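You operate a simulated robot arm through the tools that you are given. There is no shell and no other tool. Be economical: measure what you need, move in short steps, check, and stop when the job is done.

Carry out the task below with a simulated robot arm. There is one attempt and no reset: what you move stays moved.

TASK
Put the white fuse labelled "2" from the top of the pedal bench on top of the red microphone and the white fuse that says "5" on top of the beige short wooden block. Stack the string packet labelled "heavy" from the top of the pedal bench on top of the string packet marked "light". Put one of the cream cartridges from the top of the wooden side table on the back of the long wooden bench. Open the bottom left drawer of the grey cabinet, fetch the grey foam shield from the inside of the bottom left drawer of the grey cabinet and set it on top of the small loudspeaker and shut the drawer again. Put the yellow round pad on top of the cream tape case. The order is free.

Only the result counts: the job must be done as asked and must still hold three seconds after the hand-in. Knocking over, shifting, dropping, spilling or breaking anything else fails it.

THE ROBOT
A 6-joint arm with a two-finger gripper on a trunk, on a base that drives. Base frame: it is fixed to the floor where the robot stands at the start and does not move with it; the origin is under the middle of the robot, x ahead of it, y to its left, z up; the surface under the hand at the start is at about z = 800. Lengths are in mm, angles in degrees, forces in N, time in s.
Its first joint turns from -166.0 to 166.0 degrees. Places, roughly: back of the long wooden bench (210x17 cm) [-2660, -480, 760]; bottom left drawer of the grey cabinet [-5500, -1800, 500]; cream cartridge [2000, -1000, 750]; cream tape case [-1750, 2500, 0]; grey foam shield (8x8x7 cm) [-5500, -1800, 400]; red microphone (5x5x15 cm) [1000, -300, 900]; short wooden block [1000, 0, 750]; small loudspeaker (14x14x6 cm) [-3700, -1400, 1200]; string packet [1250, -500, 750]; white fuse [750, 0, 750]; yellow round pad (6x6x5 cm) [-3500, -1600, 500]. Payload 2.45 kg.
Tool frame: the origin (TCP) lies between the finger pads and is the grasp point; the fingertips stand 20 mm ahead of it; z points along the fingers, y is the line along which they close. The gripper opens to 140 mm. The gripper's body begins 168 mm behind the TCP.
Orientation is that of the tool frame in the base frame, as a unit quaternion [x, y, z, w]. With the fingers straight down and closing along the base's y, the tool's x points along the base's -x, its y along +y and its z along -z.

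THE INTERFACE
- The arm moves only by the tool servo_tool. Its argument "commands" is a list of rows, each a list of 7 numbers: the shift along the tool's x, y, z in units of 20 mm (1.0 is 20 mm), then the turn, a rotation vector about the tool's x, y, z in units of 8 degrees (1.0 is 8 degrees), then the gripper command, from -1 (shut) to 1 (fully open), values between in proportion. In form: [[tx, ty, tz, rx, ry, rz, claw], ...]. A call has 1 to 20 rows; each row shifts and turns the commanded pose from where the row before left it, along the tool's axes as they then stand. A call with a number of a shift or a turn outside -1 to 1 is refused whole. Each row takes 0.2 s and may step no farther than 50 mm and 8.6 degrees from the row before; otherwise, or with a gripper value out of range, the whole call is refused. A pose out of reach is approached as far as the arm can. The call stops where the force on the tool passes 40 N (or 10 N more than at its start, if that is more) or the arm is blocked; 0.2 s more then pass. The fingers move at their own pace (about 45 mm/s each) and stop on an object; they squeeze with about 35 N. The grip force told is the motor's: it shows also when the fingers shut on nothing. Time passes only in rows, and 0.2 s behind the last, so rows that do not move let the fingers close. The reply holds the time, the measured pose of the TCP, the force on the tool along the base axes, the opening and the grip force, in the units named above and with some noise, with the torque about the TCP (base axes, N m) and any sound that the robot's microphone picked up.
- Cameras (640 x 400 px; columns grow to the right, rows downward): "scene" is now at [-93.8, 182.6, 1157.1]; the picture's right is [-0.01, -1.00, 0.00], its down [-0.16, 0.00, -0.99] and it looks along [0.99, -0.01, -0.16] (base axes); focal length 281 px, centre (320, 200). "wrist" rides on the gripper at [78, 11, -209] in the tool frame; the picture's right is [-0.14, 0.99, 0.00], its down [-0.92, -0.13, -0.37] and it looks along [-0.36, -0.05, 0.93] (tool axes); focal length 280 px, centre (320, 200). There is no depth. A picture from a camera that has moved, and an enlarged one, comes with that camera's place and axes in the base frame and with its lens. The place of the scene camera against the robot may be out by one fixed shift of up to 12 mm in any direction.
- capture(camera): a new picture of that camera. The clock stands still meanwhile.
- drive_base(legs): drives the robot by 1 to 6 legs, each [ahead, left, turn to the left] in mm, mm and degrees, along the robot's own axes; the way and the turn of a leg run together, so that a leg with both is an arc; at most 1500 mm and 180 degrees a leg. The arm and the cameras ride along, it lands a little off, and it stops where it bumps. It gives what a move gives.
- head_to(pan, tilt): turns the head with the scene camera to pan (to the left, within 143 degrees either way) and tilt (down, from -29 to 69), counted from straight ahead of the robot. It gives what a move gives.
- enlarge(camera, box): a new picture of the part [left, top, right, bottom] of that camera's present view, enlarged. The clock stands still meanwhile.
- job_done(): hands the job in; it is judged then, once.

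Work in short steps. Places have to be worked out from the pictures, the camera data and where the tool is seen: move nearer, look again, correct. Check each grasp and each placing, and mend what went wrong. You have 207 turns and 180 pictures in all, those below and enlarged ones among them. Open the gripper and draw the arm clear of the work before you hand the job in, unless the task says otherwise.

The tools are called after ">>>" as name(argument=value, ...) on one line, values as JSON. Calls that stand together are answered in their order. servo_tool: Moves the arm, as the interface text tells. Its arguments: {"type":"object","properties":{"commands":{"type":"array"}},"required":["commands"]} The other tools are called the same way: drive_base (legs) drives the base; head_to (pan, tilt) turns the head that bears the scene camera; capture (camera) takes a picture; enlarge (camera, box) takes an enlarged picture of a part of a camera's view; job_done () hands the job in.

At the start:

```text
t: 0.0
tool_pos: [639.3, -102.0, 1192.6]
orientation: [-0.001, 1.0, 0.001, 0.001]
contact_force: [0.0, -0.3, -0.3]
moment: [0.0, -0.01, -0.02]
gripper_width: 140.0
grasp_force: 0.0
robot x, y, heading: [-1.2, -0.4, 0.3]
head pan, tilt: [-0.6, 9.2]
```

scene: 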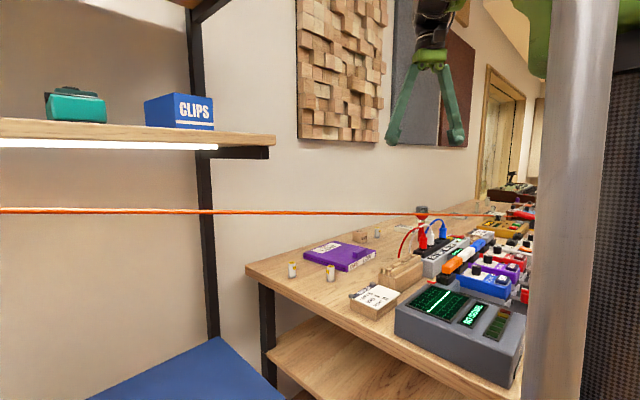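
wrist: 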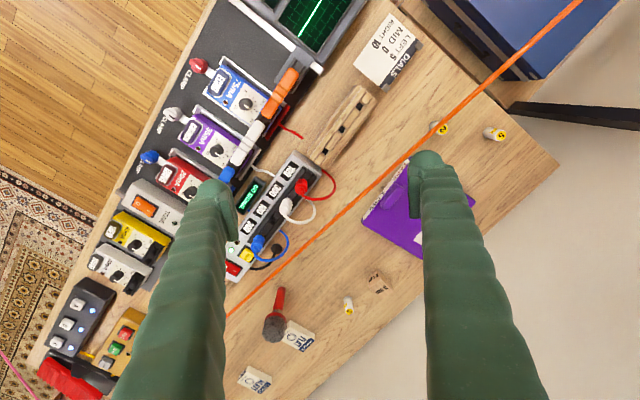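

The wrist view shows the bench with fuses, the purple book, the microphone and packets, and an orange cord crossing. I'll enlarge for labels.

>>> enlarge(camera="wrist", box=[220, 230, 420, 400])

>>> enlarge(camera="wrist", box=[340, 20, 560, 160])

>>> enlarge(camera="scene", box=[240, 180, 560, 380])

```text
2.35 times, centred on (320, 315) of wrist
camera zoom: at [561.3, -91.0, 1401.7], right [0.14, 0.99, 0.0], down [0.92, -0.13, 0.37], along [0.36, -0.05, -0.93], focal length 660 px, centre (320, -71)
```

zoom: 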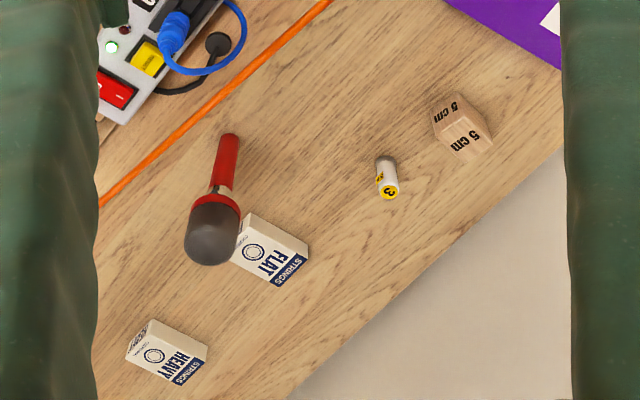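

```text
2.86 times, centred on (450, 90) of wrist
camera zoom: at [561.3, -91.0, 1401.7], right [0.14, 0.99, 0.0], down [0.92, -0.13, 0.37], along [0.36, -0.05, -0.93], focal length 801 px, centre (-51, 514)
```

zoom: 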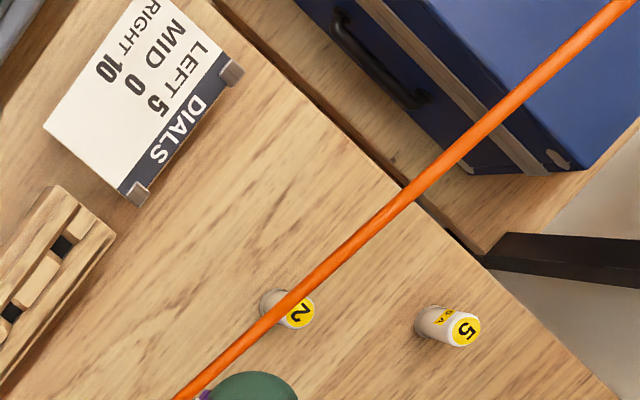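

```text
2.00 times, centred on (400, 280) of scene
camera zoom: at [-93.8, 182.6, 1157.1], right [-0.01, -1.0, 0.0], down [-0.16, 0.0, -0.99], along [0.99, -0.01, -0.16], focal length 562 px, centre (160, 40)
```

zoom: 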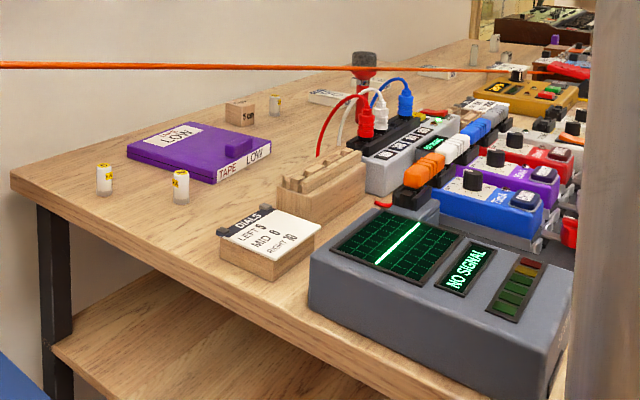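

The bench top is about z≈800 by triangulation, with the cord roughly 930–1030 high crossing the working area. I'll look around with the head to learn the layout.

>>> head_to(pan=50, tilt=15)

>>> capture(camera="scene")

>>> head_to(pan=-50, tilt=15)

>>> capture(camera="scene")

>>> head_to(pan=-130, tilt=15)

>>> capture(camera="scene")

>>> head_to(pan=130, tilt=15)

>>> capture(camera="scene")

```text
t: 1.2
tool_pos: [640.1, -102.7, 1192.3]
orientation: [0.0, 1.0, 0.0, 0.0]
contact_force: [-0.2, -0.2, 0.4]
moment: [0.02, -0.01, 0.02]
gripper_width: 139.6
grasp_force: 0.0
robot x, y, heading: [-4.2, 3.6, 0.0]
head pan, tilt: [50.0, 15.0]
```

```text
174 pictures are left
camera scene: at [-126.5, 255.1, 1147.7], right [0.77, -0.64, 0.0], down [-0.17, -0.2, -0.97], along [0.62, 0.74, -0.26], focal length 281 px, centre (320, 200)
```

scene: 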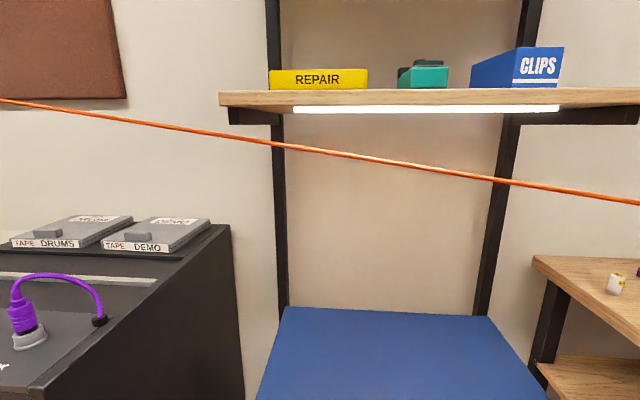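

```text
t: 3.0
tool_pos: [640.4, -103.2, 1193.7]
orientation: [0.001, 1.0, 0.0, 0.001]
contact_force: [0.6, 1.2, 0.0]
moment: [0.0, 0.0, -0.04]
gripper_width: 139.9
grasp_force: 0.2
robot x, y, heading: [-0.3, -1.2, 0.1]
head pan, tilt: [-50.0, 15.0]
```

```text
173 pictures are left
camera scene: at [-126.6, 112.1, 1147.6], right [-0.77, -0.64, 0.0], down [-0.17, 0.2, -0.97], along [0.62, -0.74, -0.26], focal length 281 px, centre (320, 200)
```

scene: 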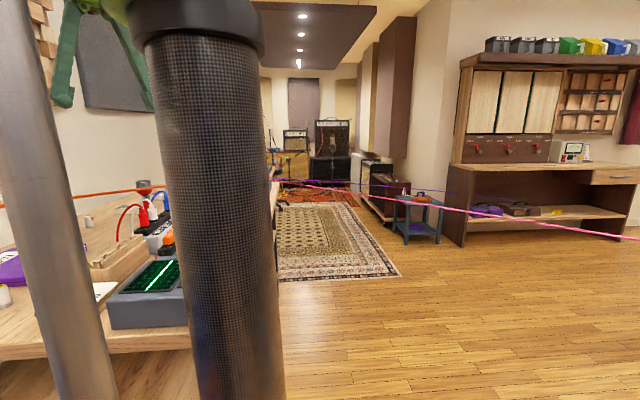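

```text
t: 4.5
tool_pos: [639.3, -102.2, 1192.2]
orientation: [0.0, 1.0, 0.0, 0.001]
contact_force: [-0.1, -0.5, 0.4]
moment: [-0.02, 0.02, -0.02]
gripper_width: 140.0
grasp_force: 0.2
robot x, y, heading: [-0.1, -1.2, 0.1]
head pan, tilt: [-130.0, 15.0]
```

```text
172 pictures are left
camera scene: at [-246.6, 112.0, 1147.7], right [-0.77, 0.64, 0.0], down [0.17, 0.2, -0.97], along [-0.62, -0.74, -0.26], focal length 281 px, centre (320, 200)
```

scene: 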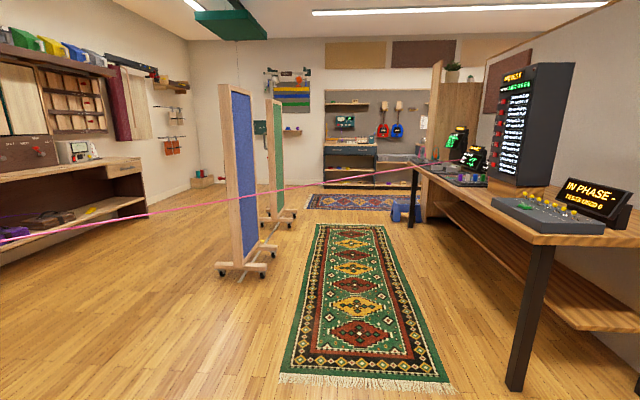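

```text
t: 8.1
tool_pos: [638.5, -102.5, 1192.2]
orientation: [-0.001, 1.0, 0.0, 0.001]
contact_force: [0.3, 0.6, 0.8]
moment: [-0.01, 0.04, -0.01]
gripper_width: 140.0
grasp_force: 0.1
robot x, y, heading: [3.6, 2.8, 0.3]
head pan, tilt: [130.0, 15.0]
```

```text
171 pictures are left
camera scene: at [-246.7, 255.2, 1147.7], right [0.77, 0.64, 0.0], down [0.17, -0.2, -0.97], along [-0.62, 0.74, -0.26], focal length 281 px, centre (320, 200)
```

scene: 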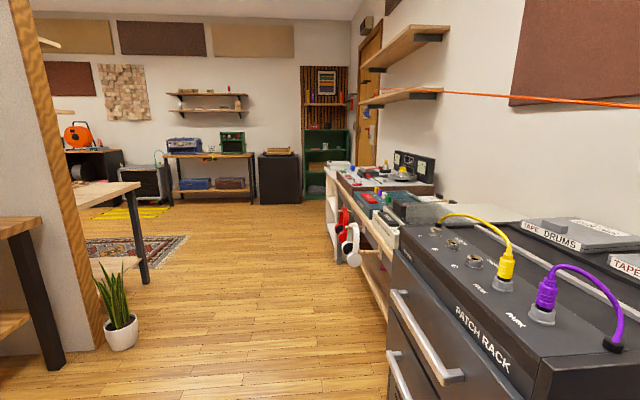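

The robot stands off the bench's corner, with the bench at 45°. I'll look downward to see the base footprint and clearances.

>>> head_to(pan=-20, tilt=60)

>>> capture(camera="scene")

>>> head_to(pan=20, tilt=50)

>>> capture(camera="scene")

```text
t: 10.5
tool_pos: [639.4, -102.4, 1192.0]
orientation: [-0.001, 1.0, 0.001, 0.0]
contact_force: [-0.4, 0.1, 0.2]
moment: [0.0, -0.01, 0.01]
gripper_width: 139.9
grasp_force: 0.1
robot x, y, heading: [-0.2, 1.9, 0.0]
head pan, tilt: [-20.0, 60.0]
```

```text
170 pictures are left
camera scene: at [-124.0, 160.8, 1081.4], right [-0.34, -0.94, 0.0], down [-0.81, 0.3, -0.5], along [0.47, -0.17, -0.87], focal length 281 px, centre (320, 200)
```

scene: 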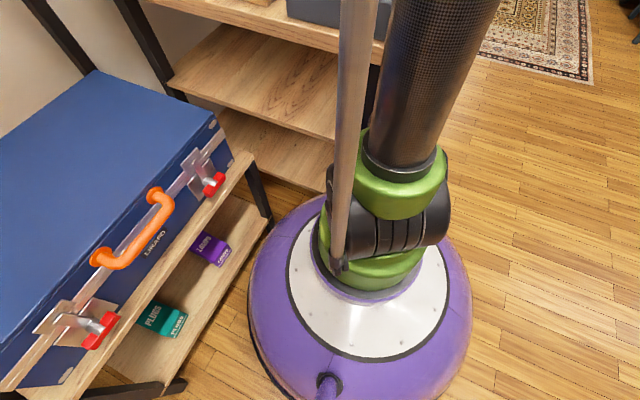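

```text
t: 11.5
tool_pos: [638.1, -100.7, 1191.3]
orientation: [-0.001, 1.0, 0.0, -0.001]
contact_force: [1.3, 0.4, 0.0]
moment: [-0.03, 0.01, -0.02]
gripper_width: 139.7
grasp_force: 0.1
robot x, y, heading: [0.8, -0.8, 0.0]
head pan, tilt: [20.0, 50.0]
```

```text
169 pictures are left
camera scene: at [-114.3, 209.9, 1093.9], right [0.34, -0.94, 0.0], down [-0.72, -0.26, -0.64], along [0.6, 0.22, -0.77], focal length 281 px, centre (320, 200)
```

scene: 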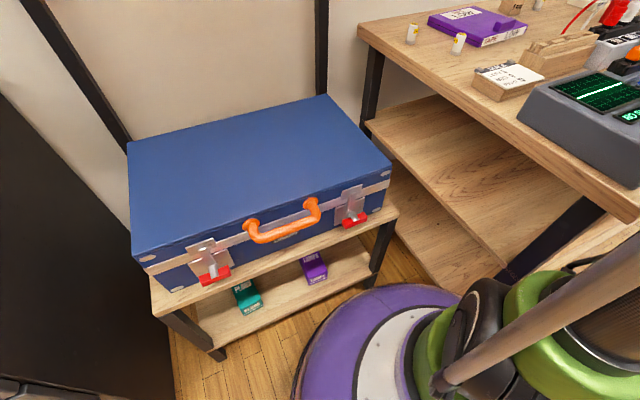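

The base is a wide disc beside the bench corner. I need to know where the pink and orange cords run before driving, so I'll pan more.

>>> head_to(pan=-90, tilt=15)

>>> capture(camera="scene")

>>> enlarge(camera="scene", box=[0, 130, 240, 280])

>>> head_to(pan=-143, tilt=10)

>>> capture(camera="scene")

>>> head_to(pan=143, tilt=10)

>>> capture(camera="scene")

```text
t: 13.4
tool_pos: [639.4, -101.7, 1192.7]
orientation: [0.0, 1.0, 0.0, -0.001]
contact_force: [-0.2, -0.2, -0.1]
moment: [-0.02, -0.01, 0.01]
gripper_width: 140.0
grasp_force: 0.0
robot x, y, heading: [-1.1, -1.8, -0.1]
head pan, tilt: [-90.0, 15.0]
```

```text
168 pictures are left
camera scene: at [-186.6, 90.2, 1147.6], right [-1.0, 0.0, 0.0], down [0.0, 0.26, -0.97], along [0.0, -0.97, -0.26], focal length 281 px, centre (320, 200)
```

scene: 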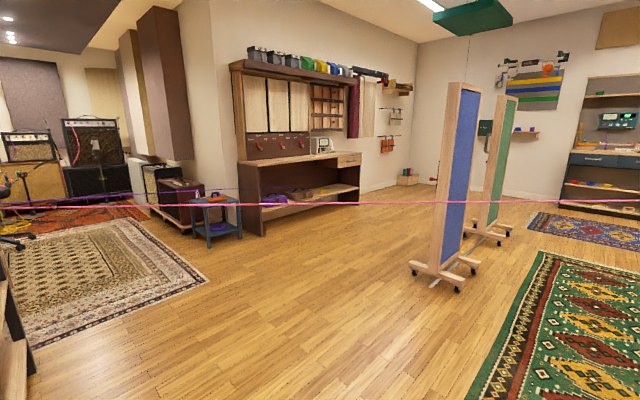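

```text
2.67 times, centred on (120, 205) of scene
camera zoom: at [-186.6, 90.2, 1147.6], right [-1.0, 0.0, 0.0], down [0.0, 0.26, -0.97], along [0.0, -0.97, -0.26], focal length 749 px, centre (853, 187)
```

zoom: 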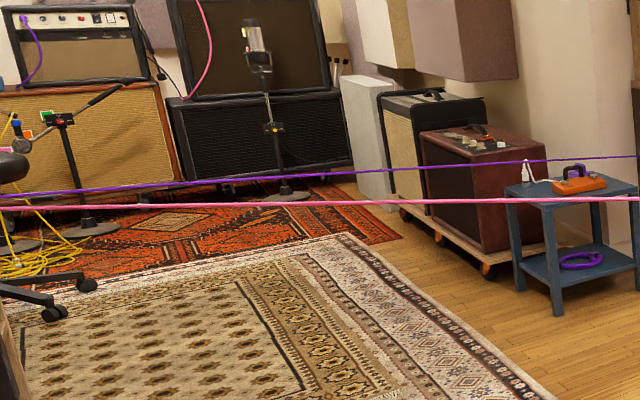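

```text
t: 14.6
tool_pos: [638.9, -102.9, 1192.8]
orientation: [0.0, 1.0, 0.0, 0.0]
contact_force: [0.2, 0.0, -0.3]
moment: [-0.02, -0.02, -0.03]
gripper_width: 140.3
grasp_force: 0.1
robot x, y, heading: [-0.8, 3.5, 0.1]
head pan, tilt: [-143.0, 10.0]
```

```text
166 pictures are left
camera scene: at [-260.8, 127.6, 1155.8], right [-0.6, 0.8, 0.0], down [0.14, 0.1, -0.98], along [-0.79, -0.59, -0.17], focal length 281 px, centre (320, 200)
```

scene: 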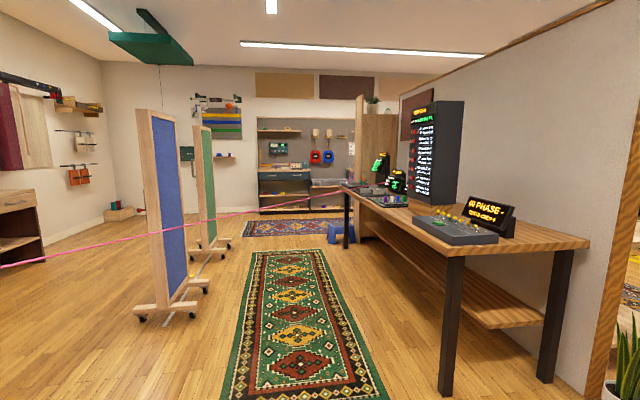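

```text
t: 18.6
tool_pos: [637.9, -102.0, 1192.7]
orientation: [-0.001, 1.0, 0.0, 0.0]
contact_force: [0.4, 0.3, 0.1]
moment: [0.03, -0.02, -0.03]
gripper_width: 140.0
grasp_force: 0.1
robot x, y, heading: [3.3, 0.2, 0.1]
head pan, tilt: [143.0, 10.0]
```

```text
165 pictures are left
camera scene: at [-260.9, 239.6, 1155.8], right [0.6, 0.8, 0.0], down [0.14, -0.1, -0.98], along [-0.79, 0.59, -0.17], focal length 281 px, centre (320, 200)
```

scene: 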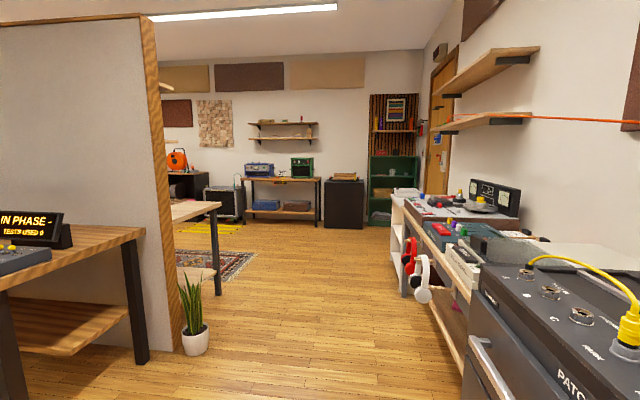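

The room lies at ~45° to the base frame; the pink cord crosses it from the pedal bench's end to the long bench's far end. I'll zoom at its ends.

>>> head_to(pan=-143, tilt=10)

>>> enlarge(camera="scene", box=[240, 100, 480, 250])

>>> head_to(pan=-60, tilt=12)

>>> capture(camera="scene")

>>> enlarge(camera="wrist", box=[0, 180, 220, 400])

```text
t: 22.5
tool_pos: [639.3, -101.6, 1192.5]
orientation: [0.0, 1.0, 0.0, 0.0]
contact_force: [0.3, 0.6, -0.6]
moment: [0.02, -0.02, -0.03]
gripper_width: 140.1
grasp_force: 0.2
robot x, y, heading: [-5.5, -1.2, 0.1]
head pan, tilt: [-143.0, 10.0]
```

```text
2.67 times, centred on (360, 175) of scene
camera zoom: at [-260.9, 127.6, 1155.8], right [-0.6, 0.8, 0.0], down [0.14, 0.1, -0.98], along [-0.79, -0.59, -0.17], focal length 749 px, centre (213, 267)
```

zoom: 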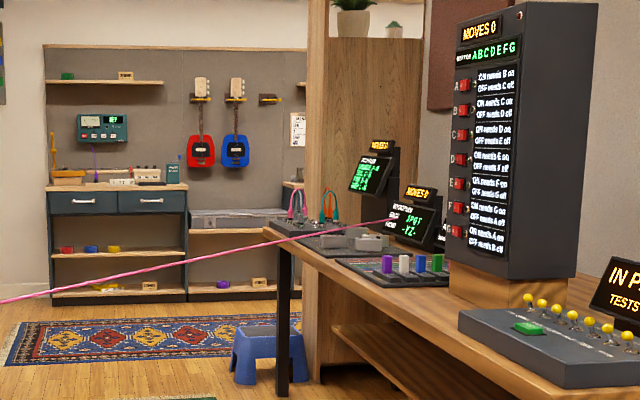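

```text
t: 24.1
tool_pos: [638.6, -101.0, 1191.9]
orientation: [0.001, 1.0, 0.0, 0.0]
contact_force: [0.6, 0.5, -1.2]
moment: [0.02, -0.02, 0.01]
gripper_width: 140.0
grasp_force: 0.1
robot x, y, heading: [0.4, -1.4, -0.1]
head pan, tilt: [-60.0, 12.0]
```

```text
163 pictures are left
camera scene: at [-140.1, 102.8, 1152.5], right [-0.87, -0.5, 0.0], down [-0.1, 0.18, -0.98], along [0.49, -0.85, -0.21], focal length 281 px, centre (320, 200)
```

scene: 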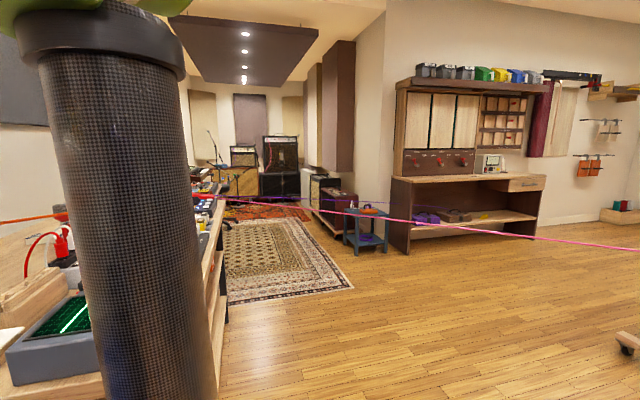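

```text
1.82 times, centred on (110, 290) of wrist
camera zoom: at [561.3, -91.0, 1401.7], right [0.14, 0.99, 0.0], down [0.92, -0.13, 0.37], along [0.36, -0.05, -0.93], focal length 510 px, centre (702, 36)
```

zoom: 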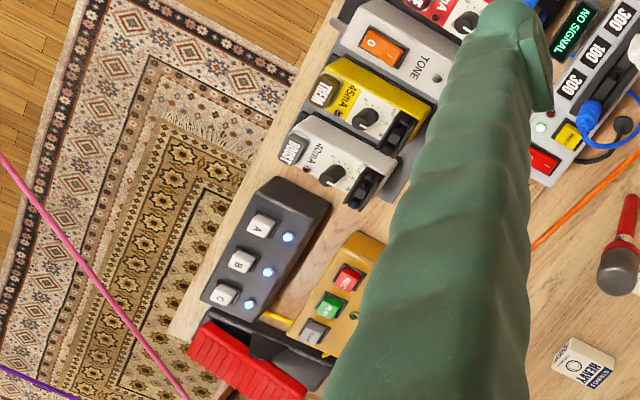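

The cords are strung well off the floor; for now I work on the pedal bench. I'll rotate the tool 135° so that the fingers close along the bench and the camera sits on the wall side, away from the orange cord.

>>> servo_tool(commands=[[0, 0, 0, 0, 0, 1, 0], [0, 0, 0, 0, 0, 1, 0], [0, 0, 0, 0, 0, 1, 0], [0, 0, 0, 0, 0, 1, 0], [0, 0, 0, 0, 0, 1, 0], [0, 0, 0, 0, 0, 1, 0], [0, 0, 0, 0, 0, 1, 0], [0, 0, 0, 0, 0, 1, 0], [0, 0, 0, 0, 0, 1, 0], [0, 0, 0, 0, 0, 1, 0], [0, 0, 0, 0, 0, 1, 0], [0, 0, 0, 0, 0, 1, 0], [0, 0, 0, 0, 0, 1, 0], [0, 0, 0, 0, 0, 1, 0], [0, 0, 0, 0, 0, 1, 0], [0, 0, 0, 0, 0, 1, 0], [0, 0, 0, 0, 0, 0.875, 0], [0, 0, 0, 0, 0, 0, 0]])

>>> capture(camera="wrist")

```text
t: 27.9
tool_pos: [638.5, -101.9, 1191.8]
orientation: [0.924, 0.382, 0.0, 0.0]
contact_force: [-0.8, -0.5, -0.2]
moment: [0.03, 0.02, -0.01]
gripper_width: 70.0
grasp_force: 0.0
robot x, y, heading: [-0.6, -0.4, -0.1]
head pan, tilt: [-60.0, 12.0]
```

```text
161 pictures are left
camera wrist: at [702.7, -54.0, 1401.6], right [0.6, -0.8, 0.0], down [-0.74, -0.56, 0.37], along [-0.29, -0.22, -0.93], focal length 280 px, centre (320, 200)
```

wrist: 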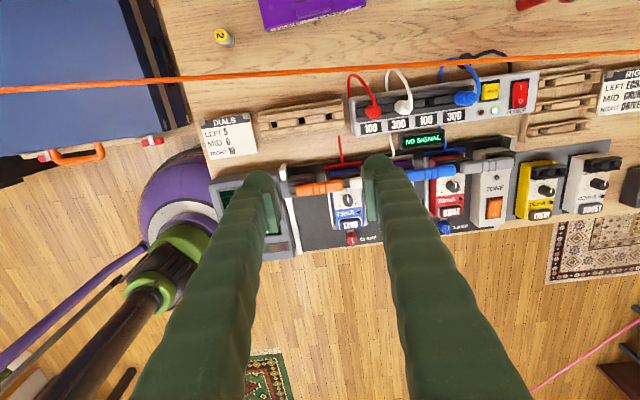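

The new view re-triangulates the cord to z≈1010 over fuse 2 and about 74 mm to the room side of it. I'll move over the fuses on the wall side of the cord.

>>> servo_tool(commands=[[0.96, -0.683, 0.16, 0, 0, 0, 0], [0.96, -0.683, 0.16, 0, 0, 0, 0], [0.96, -0.683, 0.16, 0, 0, 0, 0], [0.96, -0.683, 0.16, 0, 0, 0, 0], [0.96, -0.683, 0.16, 0, 0, 0, 0], [0.96, -0.683, 0.16, 0, 0, 0, 0], [0.96, -0.683, 0.16, 0, 0, 0, 0], [0.96, -0.683, 0.16, 0, 0, 0, 0], [0.96, -0.683, 0.16, 0, 0, 0, 0], [0.96, -0.683, 0.16, 0, 0, 0, 0], [0.96, -0.683, 0.16, 0, 0, 0, 0], [0.96, -0.683, 0.16, 0, 0, 0, 0], [0.96, -0.683, 0.16, 0, 0, 0, 0], [0, 0, 0, 0, 0, 0, 0]])

>>> capture(camera="wrist")

```text
t: 30.9
tool_pos: [689.4, 200.5, 1149.3]
orientation: [0.924, 0.383, 0.0, 0.0]
contact_force: [-0.6, -0.2, 0.3]
moment: [0.0, -0.04, 0.01]
gripper_width: 69.8
grasp_force: 0.1
robot x, y, heading: [3.8, -3.6, 0.1]
head pan, tilt: [-60.0, 12.0]
```

```text
160 pictures are left
camera wrist: at [752.4, 248.2, 1359.4], right [0.6, -0.8, 0.0], down [-0.74, -0.56, 0.37], along [-0.29, -0.22, -0.93], focal length 280 px, centre (320, 200)
```

wrist: 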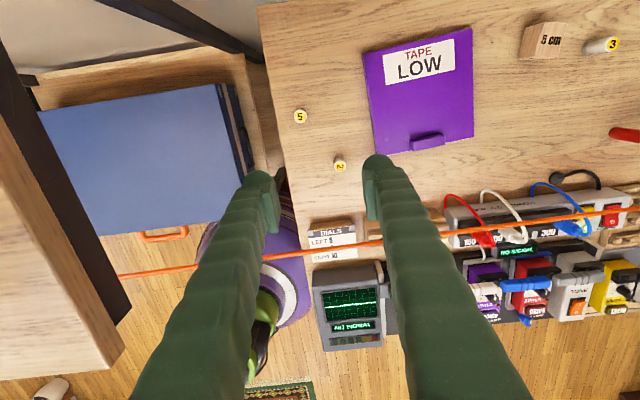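

A shelf corner at about (482, 262, 1170) crowds an arm reaching fuse 5 from here, so I'll work from farther along the bench. First I retract the arm over the cord, then drive.

>>> servo_tool(commands=[[-1, 0, -0.2, 0, 0, 0, 0], [-1, 0, -0.2, 0, 0, 0, 0], [-1, 0, -0.2, 0, 0, 0, 0], [-1, 0, -0.2, 0, 0, 0, 0], [-1, 0, -0.2, 0, 0, 0, 0], [-1, 0, -0.2, 0, 0, 0, 0], [-1, 0, -0.2, 0, 0, 0, 0], [-1, 0, -0.2, 0, 0, 0, 0], [-1, 0, -0.2, 0, 0, 0, 0], [-1, 0, -0.2, 0, 0, 0, 0], [-1, 0, -0.2, 0, 0, 0, 0], [-1, 0, -0.2, 0, 0, 0, 0], [-1, 0, -0.2, 0, 0, 0, 0], [-1, 0, -0.2, 0, 0, 0, 0], [-1, 0, -0.2, 0, 0, 0, 0]])

>>> drive_base(legs=[[-200, -200, 0], [350, -350, 0], [0, 0, 45]])

>>> capture(camera="wrist")

>>> head_to(pan=-15, tilt=50)

>>> capture(camera="scene")

```text
t: 34.1
tool_pos: [477.3, -10.2, 1211.4]
orientation: [0.924, 0.383, -0.001, 0.0]
contact_force: [-0.3, -0.2, -0.3]
moment: [0.01, 0.03, -0.02]
gripper_width: 70.1
grasp_force: 0.1
robot x, y, heading: [2.3, -0.6, -0.0]
head pan, tilt: [-60.0, 12.0]
```

```text
t: 40.7
tool_pos: [497.6, -217.9, 1210.8]
orientation: [0.7, 0.714, 0.0, 0.0]
contact_force: [-0.1, 0.4, -0.1]
moment: [0.01, -0.01, 0.05]
gripper_width: 69.7
grasp_force: 0.0
robot x, y, heading: [160.0, -552.9, 46.4]
head pan, tilt: [-60.0, 12.0]
```

```text
159 pictures are left
camera wrist: at [507.1, -139.1, 1419.4], right [0.99, -0.12, 0.0], down [-0.11, -0.92, 0.37], along [-0.04, -0.37, -0.93], focal length 280 px, centre (320, 200)
```

wrist: 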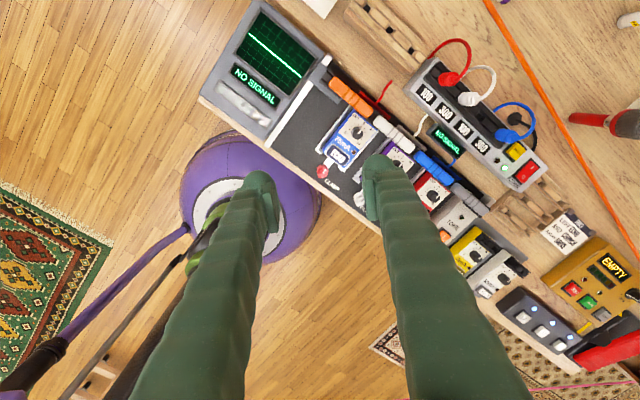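

```text
t: 41.8
tool_pos: [497.2, -217.1, 1209.8]
orientation: [0.701, 0.713, 0.0, 0.0]
contact_force: [-0.6, -0.1, -0.9]
moment: [-0.01, 0.04, -0.02]
gripper_width: 70.1
grasp_force: 0.0
robot x, y, heading: [162.7, -557.2, 46.1]
head pan, tilt: [-15.0, 50.0]
```

```text
158 pictures are left
camera scene: at [-29.3, -522.4, 1094.0], right [0.52, -0.86, 0.0], down [-0.66, -0.4, -0.64], along [0.55, 0.33, -0.77], focal length 281 px, centre (320, 200)
```

scene: 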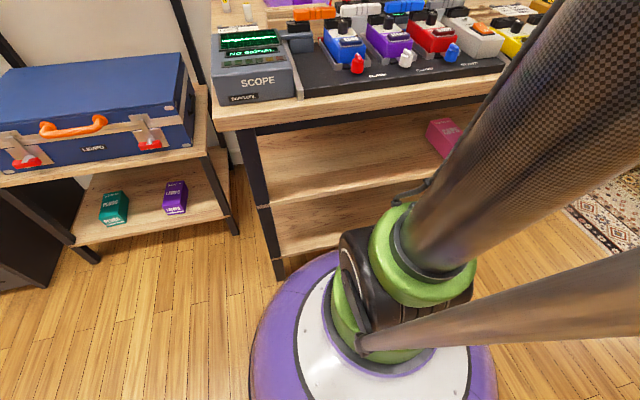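

The base is now about as close to the bench as it can go. I rotate the tool back to face the wall and move above fuse 2.

>>> servo_tool(commands=[[0, 0, 0, 0, 0, 0.962, -0.2], [0, 0, 0, 0, 0, 0.962, -0.2], [0, 0, 0, 0, 0, 0.962, -0.2], [0, 0, 0, 0, 0, 0.962, -0.2], [0, 0, 0, 0, 0, 0.962, -0.2], [0, 0, 0, 0, 0, 0.962, -0.2]])

>>> servo_tool(commands=[[0.977, -0.352, 0.158, 0, 0, 0, -0.2], [0.977, -0.352, 0.158, 0, 0, 0, -0.2], [0.977, -0.352, 0.158, 0, 0, 0, -0.2], [0.977, -0.352, 0.158, 0, 0, 0, -0.2], [0.977, -0.352, 0.158, 0, 0, 0, -0.2], [0.977, -0.352, 0.158, 0, 0, 0, -0.2], [0.977, -0.352, 0.158, 0, 0, 0, -0.2], [0.977, -0.352, 0.158, 0, 0, 0, -0.2], [0.977, -0.352, 0.158, 0, 0, 0, -0.2], [0.977, -0.352, 0.158, 0, 0, 0, -0.2], [0.977, -0.352, 0.158, 0, 0, 0, -0.2], [0.977, -0.352, 0.158, 0, 0, 0, -0.2], [0.977, -0.352, 0.158, 0, 0, 0, -0.2], [0.977, -0.352, 0.158, 0, 0, 0, -0.2], [0.977, -0.352, 0.158, 0, 0, 0, -0.2], [0.977, -0.352, 0.158, 0, 0, 0, -0.2], [0.977, -0.352, 0.158, 0, 0, 0, -0.2], [0.977, -0.352, 0.158, 0, 0, 0, -0.2], [0.977, -0.352, 0.158, 0, 0, 0, -0.2], [0, 0, 0, 0, 0, 0, -0.2]])

>>> capture(camera="wrist")

```text
t: 43.2
tool_pos: [524.6, -250.1, 1209.5]
orientation: [0.92, 0.392, -0.003, -0.009]
contact_force: [0.7, -0.2, 0.6]
moment: [-0.04, -0.03, 0.02]
gripper_width: 55.9
grasp_force: 0.0
out of reach, approached as far as the arm can: row 6
robot x, y, heading: [158.5, -555.8, 46.5]
head pan, tilt: [-15.0, 50.0]
```

```text
t: 47.4
tool_pos: [806.3, -39.7, 1150.0]
orientation: [0.922, 0.387, -0.001, -0.002]
contact_force: [-1.1, -0.6, 0.1]
moment: [-0.03, -0.02, 0.01]
gripper_width: 55.9
grasp_force: 0.2
out of reach, approached as far as the arm can: row 1, 2, 3, 4, 5, 6, 7, 8, 9, 10, 11, 12, 13, 14, 15, 16, 17, 18, 19
robot x, y, heading: [157.3, -553.9, 46.1]
head pan, tilt: [-15.0, 50.0]
```

```text
157 pictures are left
camera wrist: at [870.8, 8.0, 1358.7], right [0.61, -0.79, 0.0], down [-0.73, -0.57, 0.37], along [-0.29, -0.22, -0.93], focal length 280 px, centre (320, 200)
```

wrist: 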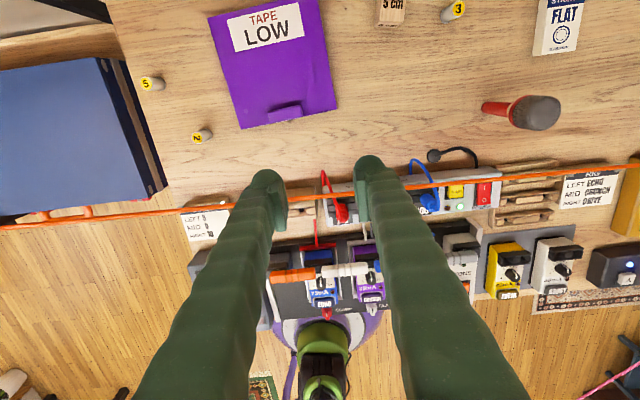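

The wrist joint limits how far the tool can yaw here (x must be ≥ ~7° off the arm's azimuth). I'll yaw back by ~18° and see where the pose lands.

>>> servo_tool(commands=[[0, 0, 0, 0, 0, -0.75, -0.2], [0, 0, 0, 0, 0, -0.75, -0.2], [0, 0, 0, 0, 0, -0.75, -0.2], [0, 0, 0, 0, 0, 0, -0.2]])

```text
t: 48.4
tool_pos: [807.2, -40.2, 1150.4]
orientation: [0.853, 0.523, 0.0, 0.0]
contact_force: [1.0, -0.1, 0.6]
moment: [-0.01, 0.0, 0.01]
gripper_width: 56.1
grasp_force: 0.1
robot x, y, heading: [155.3, -554.1, 46.1]
head pan, tilt: [-15.0, 50.0]
```

Commands chain from the measured pose. Fuse 2 estimates to (671, 138); I move above it at z≈1060 and look.

>>> servo_tool(commands=[[0.441, -0.918, 0.41, 0, 0, 0, -0.2], [0.441, -0.918, 0.41, 0, 0, 0, -0.2], [0.441, -0.918, 0.41, 0, 0, 0, -0.2], [0.441, -0.918, 0.41, 0, 0, 0, -0.2], [0.441, -0.918, 0.41, 0, 0, 0, -0.2], [0.441, -0.918, 0.41, 0, 0, 0, -0.2], [0.441, -0.918, 0.41, 0, 0, 0, -0.2], [0.441, -0.918, 0.41, 0, 0, 0, -0.2], [0.441, -0.918, 0.41, 0, 0, 0, -0.2], [0.441, -0.918, 0.41, 0, 0, 0, -0.2], [0.441, -0.918, 0.41, 0, 0, 0, -0.2], [0, 0, 0, 0, 0, 0, -0.2]])

>>> capture(camera="wrist")

```text
t: 51.0
tool_pos: [672.4, 140.1, 1058.1]
orientation: [0.853, 0.522, 0.0, 0.0]
contact_force: [-0.4, 0.5, 0.5]
moment: [0.02, -0.02, -0.01]
gripper_width: 56.1
grasp_force: 0.0
robot x, y, heading: [160.3, -556.1, 46.1]
head pan, tilt: [-15.0, 50.0]
```

```text
156 pictures are left
camera wrist: at [717.9, 205.1, 1267.2], right [0.82, -0.57, 0.0], down [-0.53, -0.76, 0.37], along [-0.21, -0.3, -0.93], focal length 280 px, centre (320, 200)
```

wrist: 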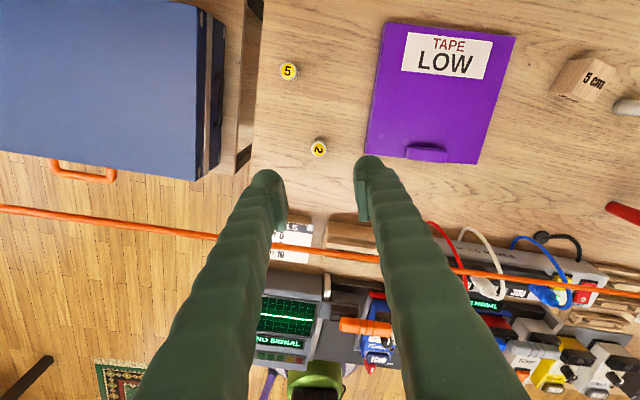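

Fuse 2's top is at (666.5, 137.5) and the cord stays clear on the room side. Descending to z≈830.

>>> servo_tool(commands=[[-0.25, -0.2, 0.95, 0, 0, 0, -0.2], [0, 0, 0.95, 0, 0, 0, -0.2], [0, 0, 0.95, 0, 0, 0, -0.2], [0, 0, 0.95, 0, 0, 0, -0.2], [0, 0, 0.95, 0, 0, 0, -0.2], [0, 0, 0.95, 0, 0, 0, -0.2], [0, 0, 0.95, 0, 0, 0, -0.2], [0, 0, 0.95, 0, 0, 0, -0.2], [0, 0, 0.95, 0, 0, 0, -0.2], [0, 0, 0.9, 0, 0, 0, -0.2], [0, 0, 0.9, 0, 0, 0, -0.2], [0, 0, 0, 0, 0, 0, -0.2]])

>>> capture(camera="wrist")

```text
t: 53.6
tool_pos: [664.9, 136.1, 851.9]
orientation: [0.853, 0.522, 0.0, 0.001]
contact_force: [0.2, -0.5, -0.2]
moment: [0.0, 0.0, 0.03]
gripper_width: 56.2
grasp_force: 0.2
robot x, y, heading: [157.6, -554.5, 46.0]
head pan, tilt: [-15.0, 50.0]
```

```text
155 pictures are left
camera wrist: at [711.2, 200.7, 1060.9], right [0.82, -0.57, 0.0], down [-0.53, -0.76, 0.37], along [-0.21, -0.3, -0.93], focal length 280 px, centre (320, 200)
```

wrist: 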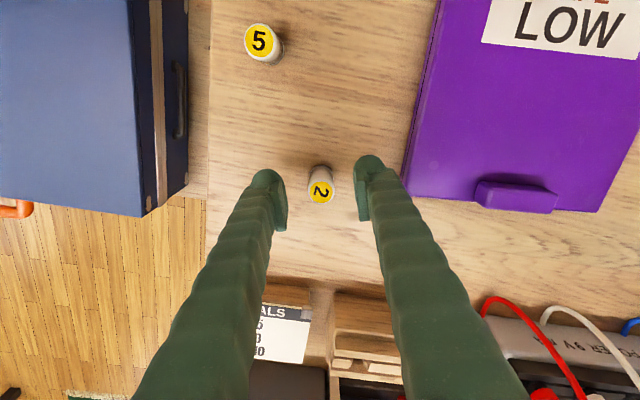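

The fuse sits centred between the fingers. Lower another 24 mm and close.

>>> servo_tool(commands=[[0, 0, 0.6, 0, 0, 0, -0.2], [0, 0, 0.6, 0, 0, 0, -0.2], [0, 0, 0, 0, 0, 0, -0.2], [0, 0, 0, 0, 0, 0, -1], [0, 0, 0, 0, 0, 0, -1], [0, 0, 0, 0, 0, 0, -1], [0, 0, 0, 0, 0, 0, -1], [0, 0, 0, 0, 0, 0, -1]])

>>> capture(camera="wrist")

```text
t: 55.4
tool_pos: [664.7, 136.5, 829.1]
orientation: [0.853, 0.521, 0.0, -0.001]
contact_force: [-0.1, -0.3, 0.0]
moment: [-0.02, 0.01, 0.0]
gripper_width: 19.7
grasp_force: 34.2
robot x, y, heading: [158.2, -552.9, 46.1]
head pan, tilt: [-15.0, 50.0]
```

```text
154 pictures are left
camera wrist: at [711.3, 201.3, 1037.1], right [0.82, -0.57, 0.0], down [-0.53, -0.76, 0.37], along [-0.21, -0.3, -0.93], focal length 280 px, centre (320, 200)
```

wrist: 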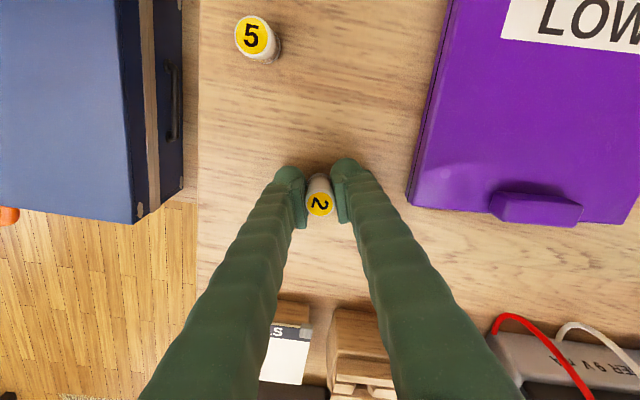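

Fuse 2 is gripped (20 mm). Corrected triangulation puts the mic at about (1036, -262) with its head centre at z≈922; I lift and carry the fuse toward it.

>>> servo_tool(commands=[[0, 0, -0.97, 0, 0, 0, -1], [0, 0, -0.97, 0, 0, 0, -1], [0, 0, -0.97, 0, 0, 0, -1], [0, 0, -0.97, 0, 0, 0, -1], [0, 0, -0.97, 0, 0, 0, -1], [0, 0, -0.97, 0, 0, 0, -1], [0, 0, -0.97, 0, 0, 0, -1], [0, 0, -0.97, 0, 0, 0, -1], [0, 0, -0.97, 0, 0, 0, -1], [0, 0, -0.97, 0, 0, 0, -1], [0, 0, -0.97, 0, 0, 0, -1], [0, 0, -0.97, 0, 0, 0, -1], [0, 0, -0.97, 0, 0, 0, -1]])

>>> servo_tool(commands=[[-0.35, 0.96, 0, 0, 0, 0, -1], [-0.35, 0.96, 0, 0, 0, 0, -1], [-0.35, 0.96, 0, 0, 0, 0, -1], [-0.35, 0.96, 0, 0, 0, 0, -1], [-0.35, 0.96, 0, 0, 0, 0, -1], [-0.35, 0.96, 0, 0, 0, 0, -1], [-0.35, 0.96, 0, 0, 0, 0, -1], [-0.35, 0.96, 0, 0, 0, 0, -1], [-0.35, 0.96, 0, 0, 0, 0, -1], [-0.35, 0.96, 0, 0, 0, 0, -1], [-0.35, 0.96, 0, 0, 0, 0, -1], [-0.35, 0.96, 0, 0, 0, 0, -1], [-0.35, 0.96, 0, 0, 0, 0, -1], [-0.35, 0.96, 0, 0, 0, 0, -1], [-0.35, 0.96, 0, 0, 0, 0, -1], [-0.35, 0.96, 0, 0, 0, 0, -1], [-0.35, 0.96, 0, 0, 0, 0, -1], [-0.35, 0.96, 0, 0, 0, 0, -1], [-0.35, 0.96, 0, 0, 0, 0, -1], [0, 0, 0, 0, 0, 0, -1]])

>>> capture(camera="wrist")

```text
t: 58.2
tool_pos: [665.5, 135.0, 1081.7]
orientation: [0.853, 0.521, -0.001, 0.0]
contact_force: [-0.2, -0.2, -0.4]
moment: [0.0, 0.02, 0.0]
gripper_width: 19.3
grasp_force: 35.0
robot x, y, heading: [159.7, -558.7, 46.1]
head pan, tilt: [-15.0, 50.0]
```

```text
t: 62.4
tool_pos: [930.1, -149.7, 1079.9]
orientation: [0.853, 0.522, 0.0, 0.0]
contact_force: [1.1, 1.0, -1.1]
moment: [0.0, -0.01, 0.02]
gripper_width: 19.3
grasp_force: 35.5
robot x, y, heading: [159.4, -557.3, 46.2]
head pan, tilt: [-15.0, 50.0]
```

```text
153 pictures are left
camera wrist: at [975.9, -84.2, 1288.8], right [0.82, -0.57, 0.0], down [-0.53, -0.76, 0.37], along [-0.21, -0.3, -0.93], focal length 280 px, centre (320, 200)
```

wrist: 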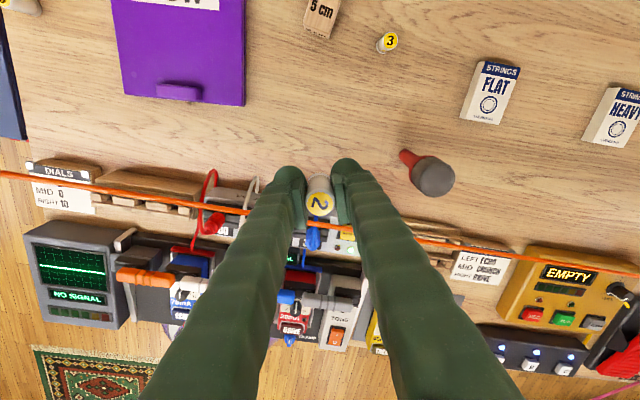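

The mic's head is at about (1038, -262). I enlarge it to get its centre and shape precisely.

>>> enlarge(camera="wrist", box=[380, 130, 476, 190])

>>> head_to(pan=-15, tilt=10)

>>> capture(camera="scene")

```text
6.67 times, centred on (428, 160) of wrist
camera zoom: at [975.9, -84.2, 1288.8], right [0.82, -0.57, 0.0], down [-0.53, -0.76, 0.37], along [-0.21, -0.3, -0.93], focal length 1869 px, centre (-400, 467)
```

zoom: 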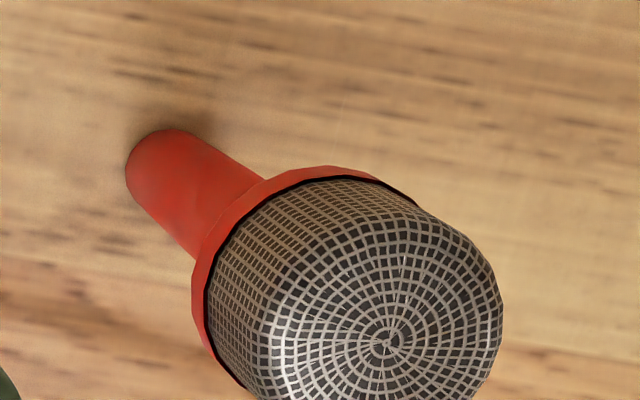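

```text
t: 63.5
tool_pos: [930.2, -149.0, 1080.6]
orientation: [0.853, 0.522, 0.0, 0.0]
contact_force: [0.4, -0.5, -0.7]
moment: [0.03, 0.02, -0.02]
gripper_width: 19.4
grasp_force: 35.2
robot x, y, heading: [162.4, -551.2, 46.0]
head pan, tilt: [-15.0, 10.0]
```

```text
151 pictures are left
camera scene: at [-15.5, -514.0, 1155.7], right [0.52, -0.86, 0.0], down [-0.15, -0.09, -0.98], along [0.84, 0.51, -0.17], focal length 281 px, centre (320, 200)
```

scene: 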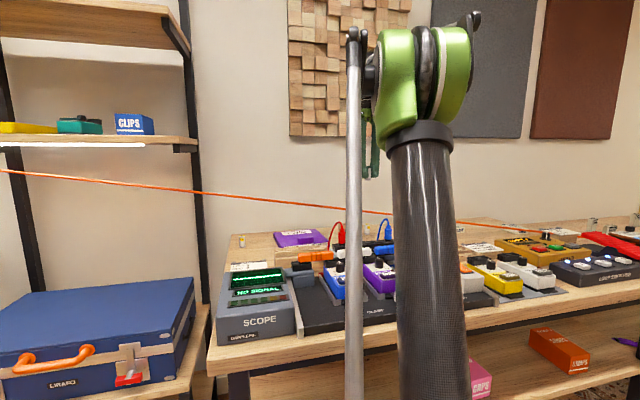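

The mic top is a shallow dome with apex near (1037, -258, 950). I move above it and lower to about 5 mm over it.

>>> servo_tool(commands=[[-0.301, 0.904, 0, 0, 0, 0, -1], [-0.301, 0.904, 0, 0, 0, 0, -1], [-0.301, 0.904, 0, 0, 0, 0, -1], [-0.301, 0.904, 0, 0, 0, 0, -1], [-0.301, 0.904, 0, 0, 0, 0, -1], [-0.301, 0.904, 0, 0, 0, 0, -1], [-0.301, 0.904, 0, 0, 0, 0, -1], [-0.301, 0.904, 0, 0, 0, 0, -1], [0, 0, 0, 0, 0, 0, -1], [0, 0, 0.9, 0, 0, 0, -1], [0, 0, 0.9, 0, 0, 0, -1], [0, 0, 0.9, 0, 0, 0, -1], [0, 0, 0.9, 0, 0, 0, -1], [0, 0, 0.5, 0, 0, 0, -1], [0, 0, 0.3, 0, 0, 0, -1], [0, 0, 0, 0, 0, 0, -1]])

>>> capture(camera="wrist")

```text
t: 66.9
tool_pos: [1037.2, -256.3, 993.0]
orientation: [0.853, 0.523, 0.0, 0.0]
contact_force: [0.7, -0.3, 0.0]
moment: [0.03, -0.01, 0.01]
gripper_width: 19.6
grasp_force: 35.0
robot x, y, heading: [155.5, -552.9, 46.3]
head pan, tilt: [-15.0, 10.0]
```

```text
150 pictures are left
camera wrist: at [1083.2, -191.4, 1201.8], right [0.82, -0.57, 0.0], down [-0.53, -0.76, 0.37], along [-0.21, -0.3, -0.93], focal length 280 px, centre (320, 200)
```

wrist: 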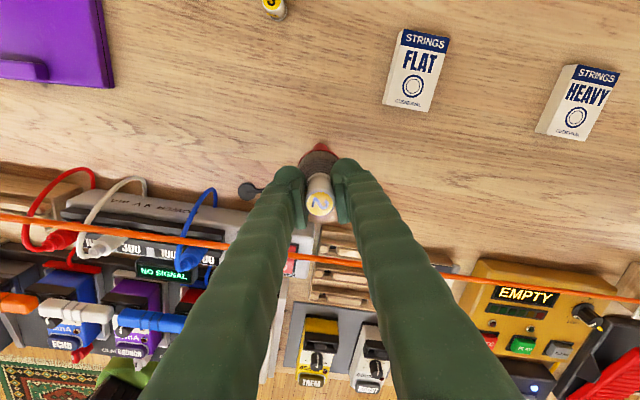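

At z=993, about 14 mm above. I lower in small steps watching the force.

>>> servo_tool(commands=[[-0.07, 0.04, 0.1, 0, 0, 0, -1], [0, 0, 0.1, 0, 0, 0, -1], [0, 0, 0.1, 0, 0, 0, -1], [0, 0, 0.1, 0, 0, 0, -1], [0, 0, 0, 0, 0, 0, -1]])

>>> servo_tool(commands=[[0, 0, 0.1, 0, 0, 0, -1], [0, 0, 0.1, 0, 0, 0, -1], [0, 0, 0, 0, 0, 0, -1]])

>>> enlarge(camera="wrist", box=[270, 130, 366, 230])

```text
t: 68.1
tool_pos: [1037.4, -258.1, 983.6]
orientation: [0.853, 0.521, 0.0, 0.0]
contact_force: [0.3, -0.3, -0.4]
moment: [0.01, 0.01, 0.0]
gripper_width: 19.5
grasp_force: 34.8
robot x, y, heading: [159.6, -553.4, 45.9]
head pan, tilt: [-15.0, 10.0]
```

```text
t: 68.9
tool_pos: [1037.9, -258.8, 979.4]
orientation: [0.853, 0.522, 0.0, 0.0]
contact_force: [-0.1, 0.4, 0.3]
moment: [0.01, 0.01, -0.03]
gripper_width: 19.5
grasp_force: 35.0
robot x, y, heading: [161.3, -555.4, 46.2]
head pan, tilt: [-15.0, 10.0]
```

```text
4.00 times, centred on (318, 180) of wrist
camera zoom: at [1082.5, -193.3, 1189.3], right [0.82, -0.57, 0.0], down [-0.53, -0.76, 0.37], along [-0.21, -0.3, -0.93], focal length 1122 px, centre (328, 280)
```

zoom: 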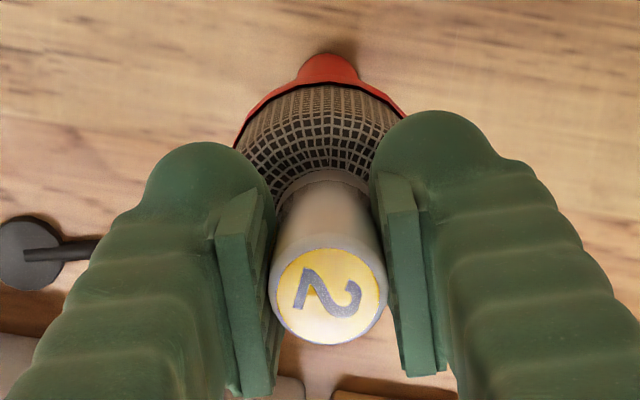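

Well centred. Continue lowering in 1 mm steps.

>>> servo_tool(commands=[[0, 0, 0.08, 0, 0, 0, -1], [0, 0, 0, 0, 0, 0, -1]])

>>> servo_tool(commands=[[0, 0, 0.08, 0, 0, 0, -1], [0, 0, 0, 0, 0, 0, -1]])

>>> servo_tool(commands=[[0, 0, 0.06, 0, 0, 0, -1], [0, 0, 0, 0, 0, 0, -1]])

```text
t: 69.5
tool_pos: [1036.0, -258.2, 978.1]
orientation: [0.853, 0.521, -0.001, 0.001]
contact_force: [-0.3, 0.2, -0.2]
moment: [0.0, -0.01, -0.01]
gripper_width: 19.6
grasp_force: 35.0
robot x, y, heading: [159.8, -554.0, 46.0]
head pan, tilt: [-15.0, 10.0]
```

```text
t: 70.1
tool_pos: [1035.6, -257.7, 978.3]
orientation: [0.853, 0.522, -0.001, 0.0]
contact_force: [1.1, 0.0, 18.2]
moment: [-0.03, -0.03, 0.01]
gripper_width: 19.4
grasp_force: 34.7
robot x, y, heading: [160.6, -558.2, 46.2]
head pan, tilt: [-15.0, 10.0]
```

```text
t: 70.7
tool_pos: [1036.1, -257.6, 977.2]
orientation: [0.853, 0.521, 0.0, 0.0]
contact_force: [2.5, 2.0, 31.7]
moment: [0.08, -0.01, 0.01]
gripper_width: 19.4
grasp_force: 35.3
robot x, y, heading: [161.6, -556.1, 46.0]
head pan, tilt: [-15.0, 10.0]
```

Contact at z≈978. I relieve the push by ~1.5 mm, then open.

>>> servo_tool(commands=[[0, 0, -0.07, 0, 0, 0, -1], [0, 0, 0, 0, 0, 0, -1]])

>>> servo_tool(commands=[[0, 0, 0, 0, 0, 0, -0.6], [0, 0, 0, 0, 0, 0, -0.5], [0, 0, 0, 0, 0, 0, -0.4], [0, 0, 0, 0, 0, 0, -0.3], [0, 0, 0, 0, 0, 0, -0.3]])

>>> enlarge(camera="wrist", box=[240, 110, 400, 230])

```text
t: 71.3
tool_pos: [1036.6, -258.0, 977.4]
orientation: [0.853, 0.522, 0.0, 0.0]
contact_force: [-1.0, -0.3, 10.1]
moment: [-0.01, 0.01, 0.05]
gripper_width: 19.5
grasp_force: 35.2
robot x, y, heading: [160.7, -555.4, 46.0]
head pan, tilt: [-15.0, 10.0]
```

```text
t: 72.5
tool_pos: [1037.5, -258.2, 977.2]
orientation: [0.853, 0.522, 0.0, 0.0]
contact_force: [-0.7, -0.5, -0.5]
moment: [0.02, -0.01, -0.01]
gripper_width: 49.0
grasp_force: 0.1
robot x, y, heading: [157.5, -552.8, 46.2]
head pan, tilt: [-15.0, 10.0]
```

```text
3.33 times, centred on (320, 170) of wrist
camera zoom: at [1082.9, -193.3, 1185.8], right [0.82, -0.57, 0.0], down [-0.53, -0.76, 0.37], along [-0.21, -0.3, -0.93], focal length 935 px, centre (320, 300)
```

zoom: 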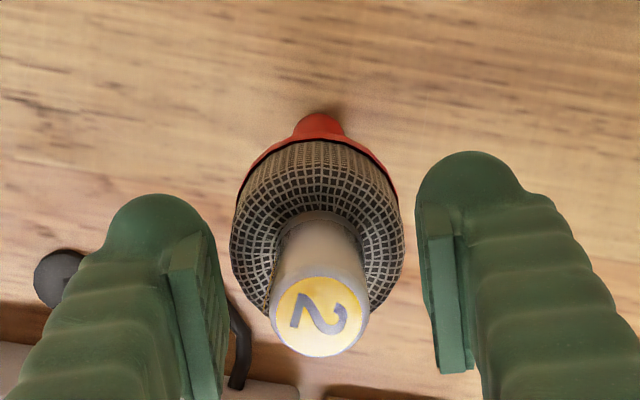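

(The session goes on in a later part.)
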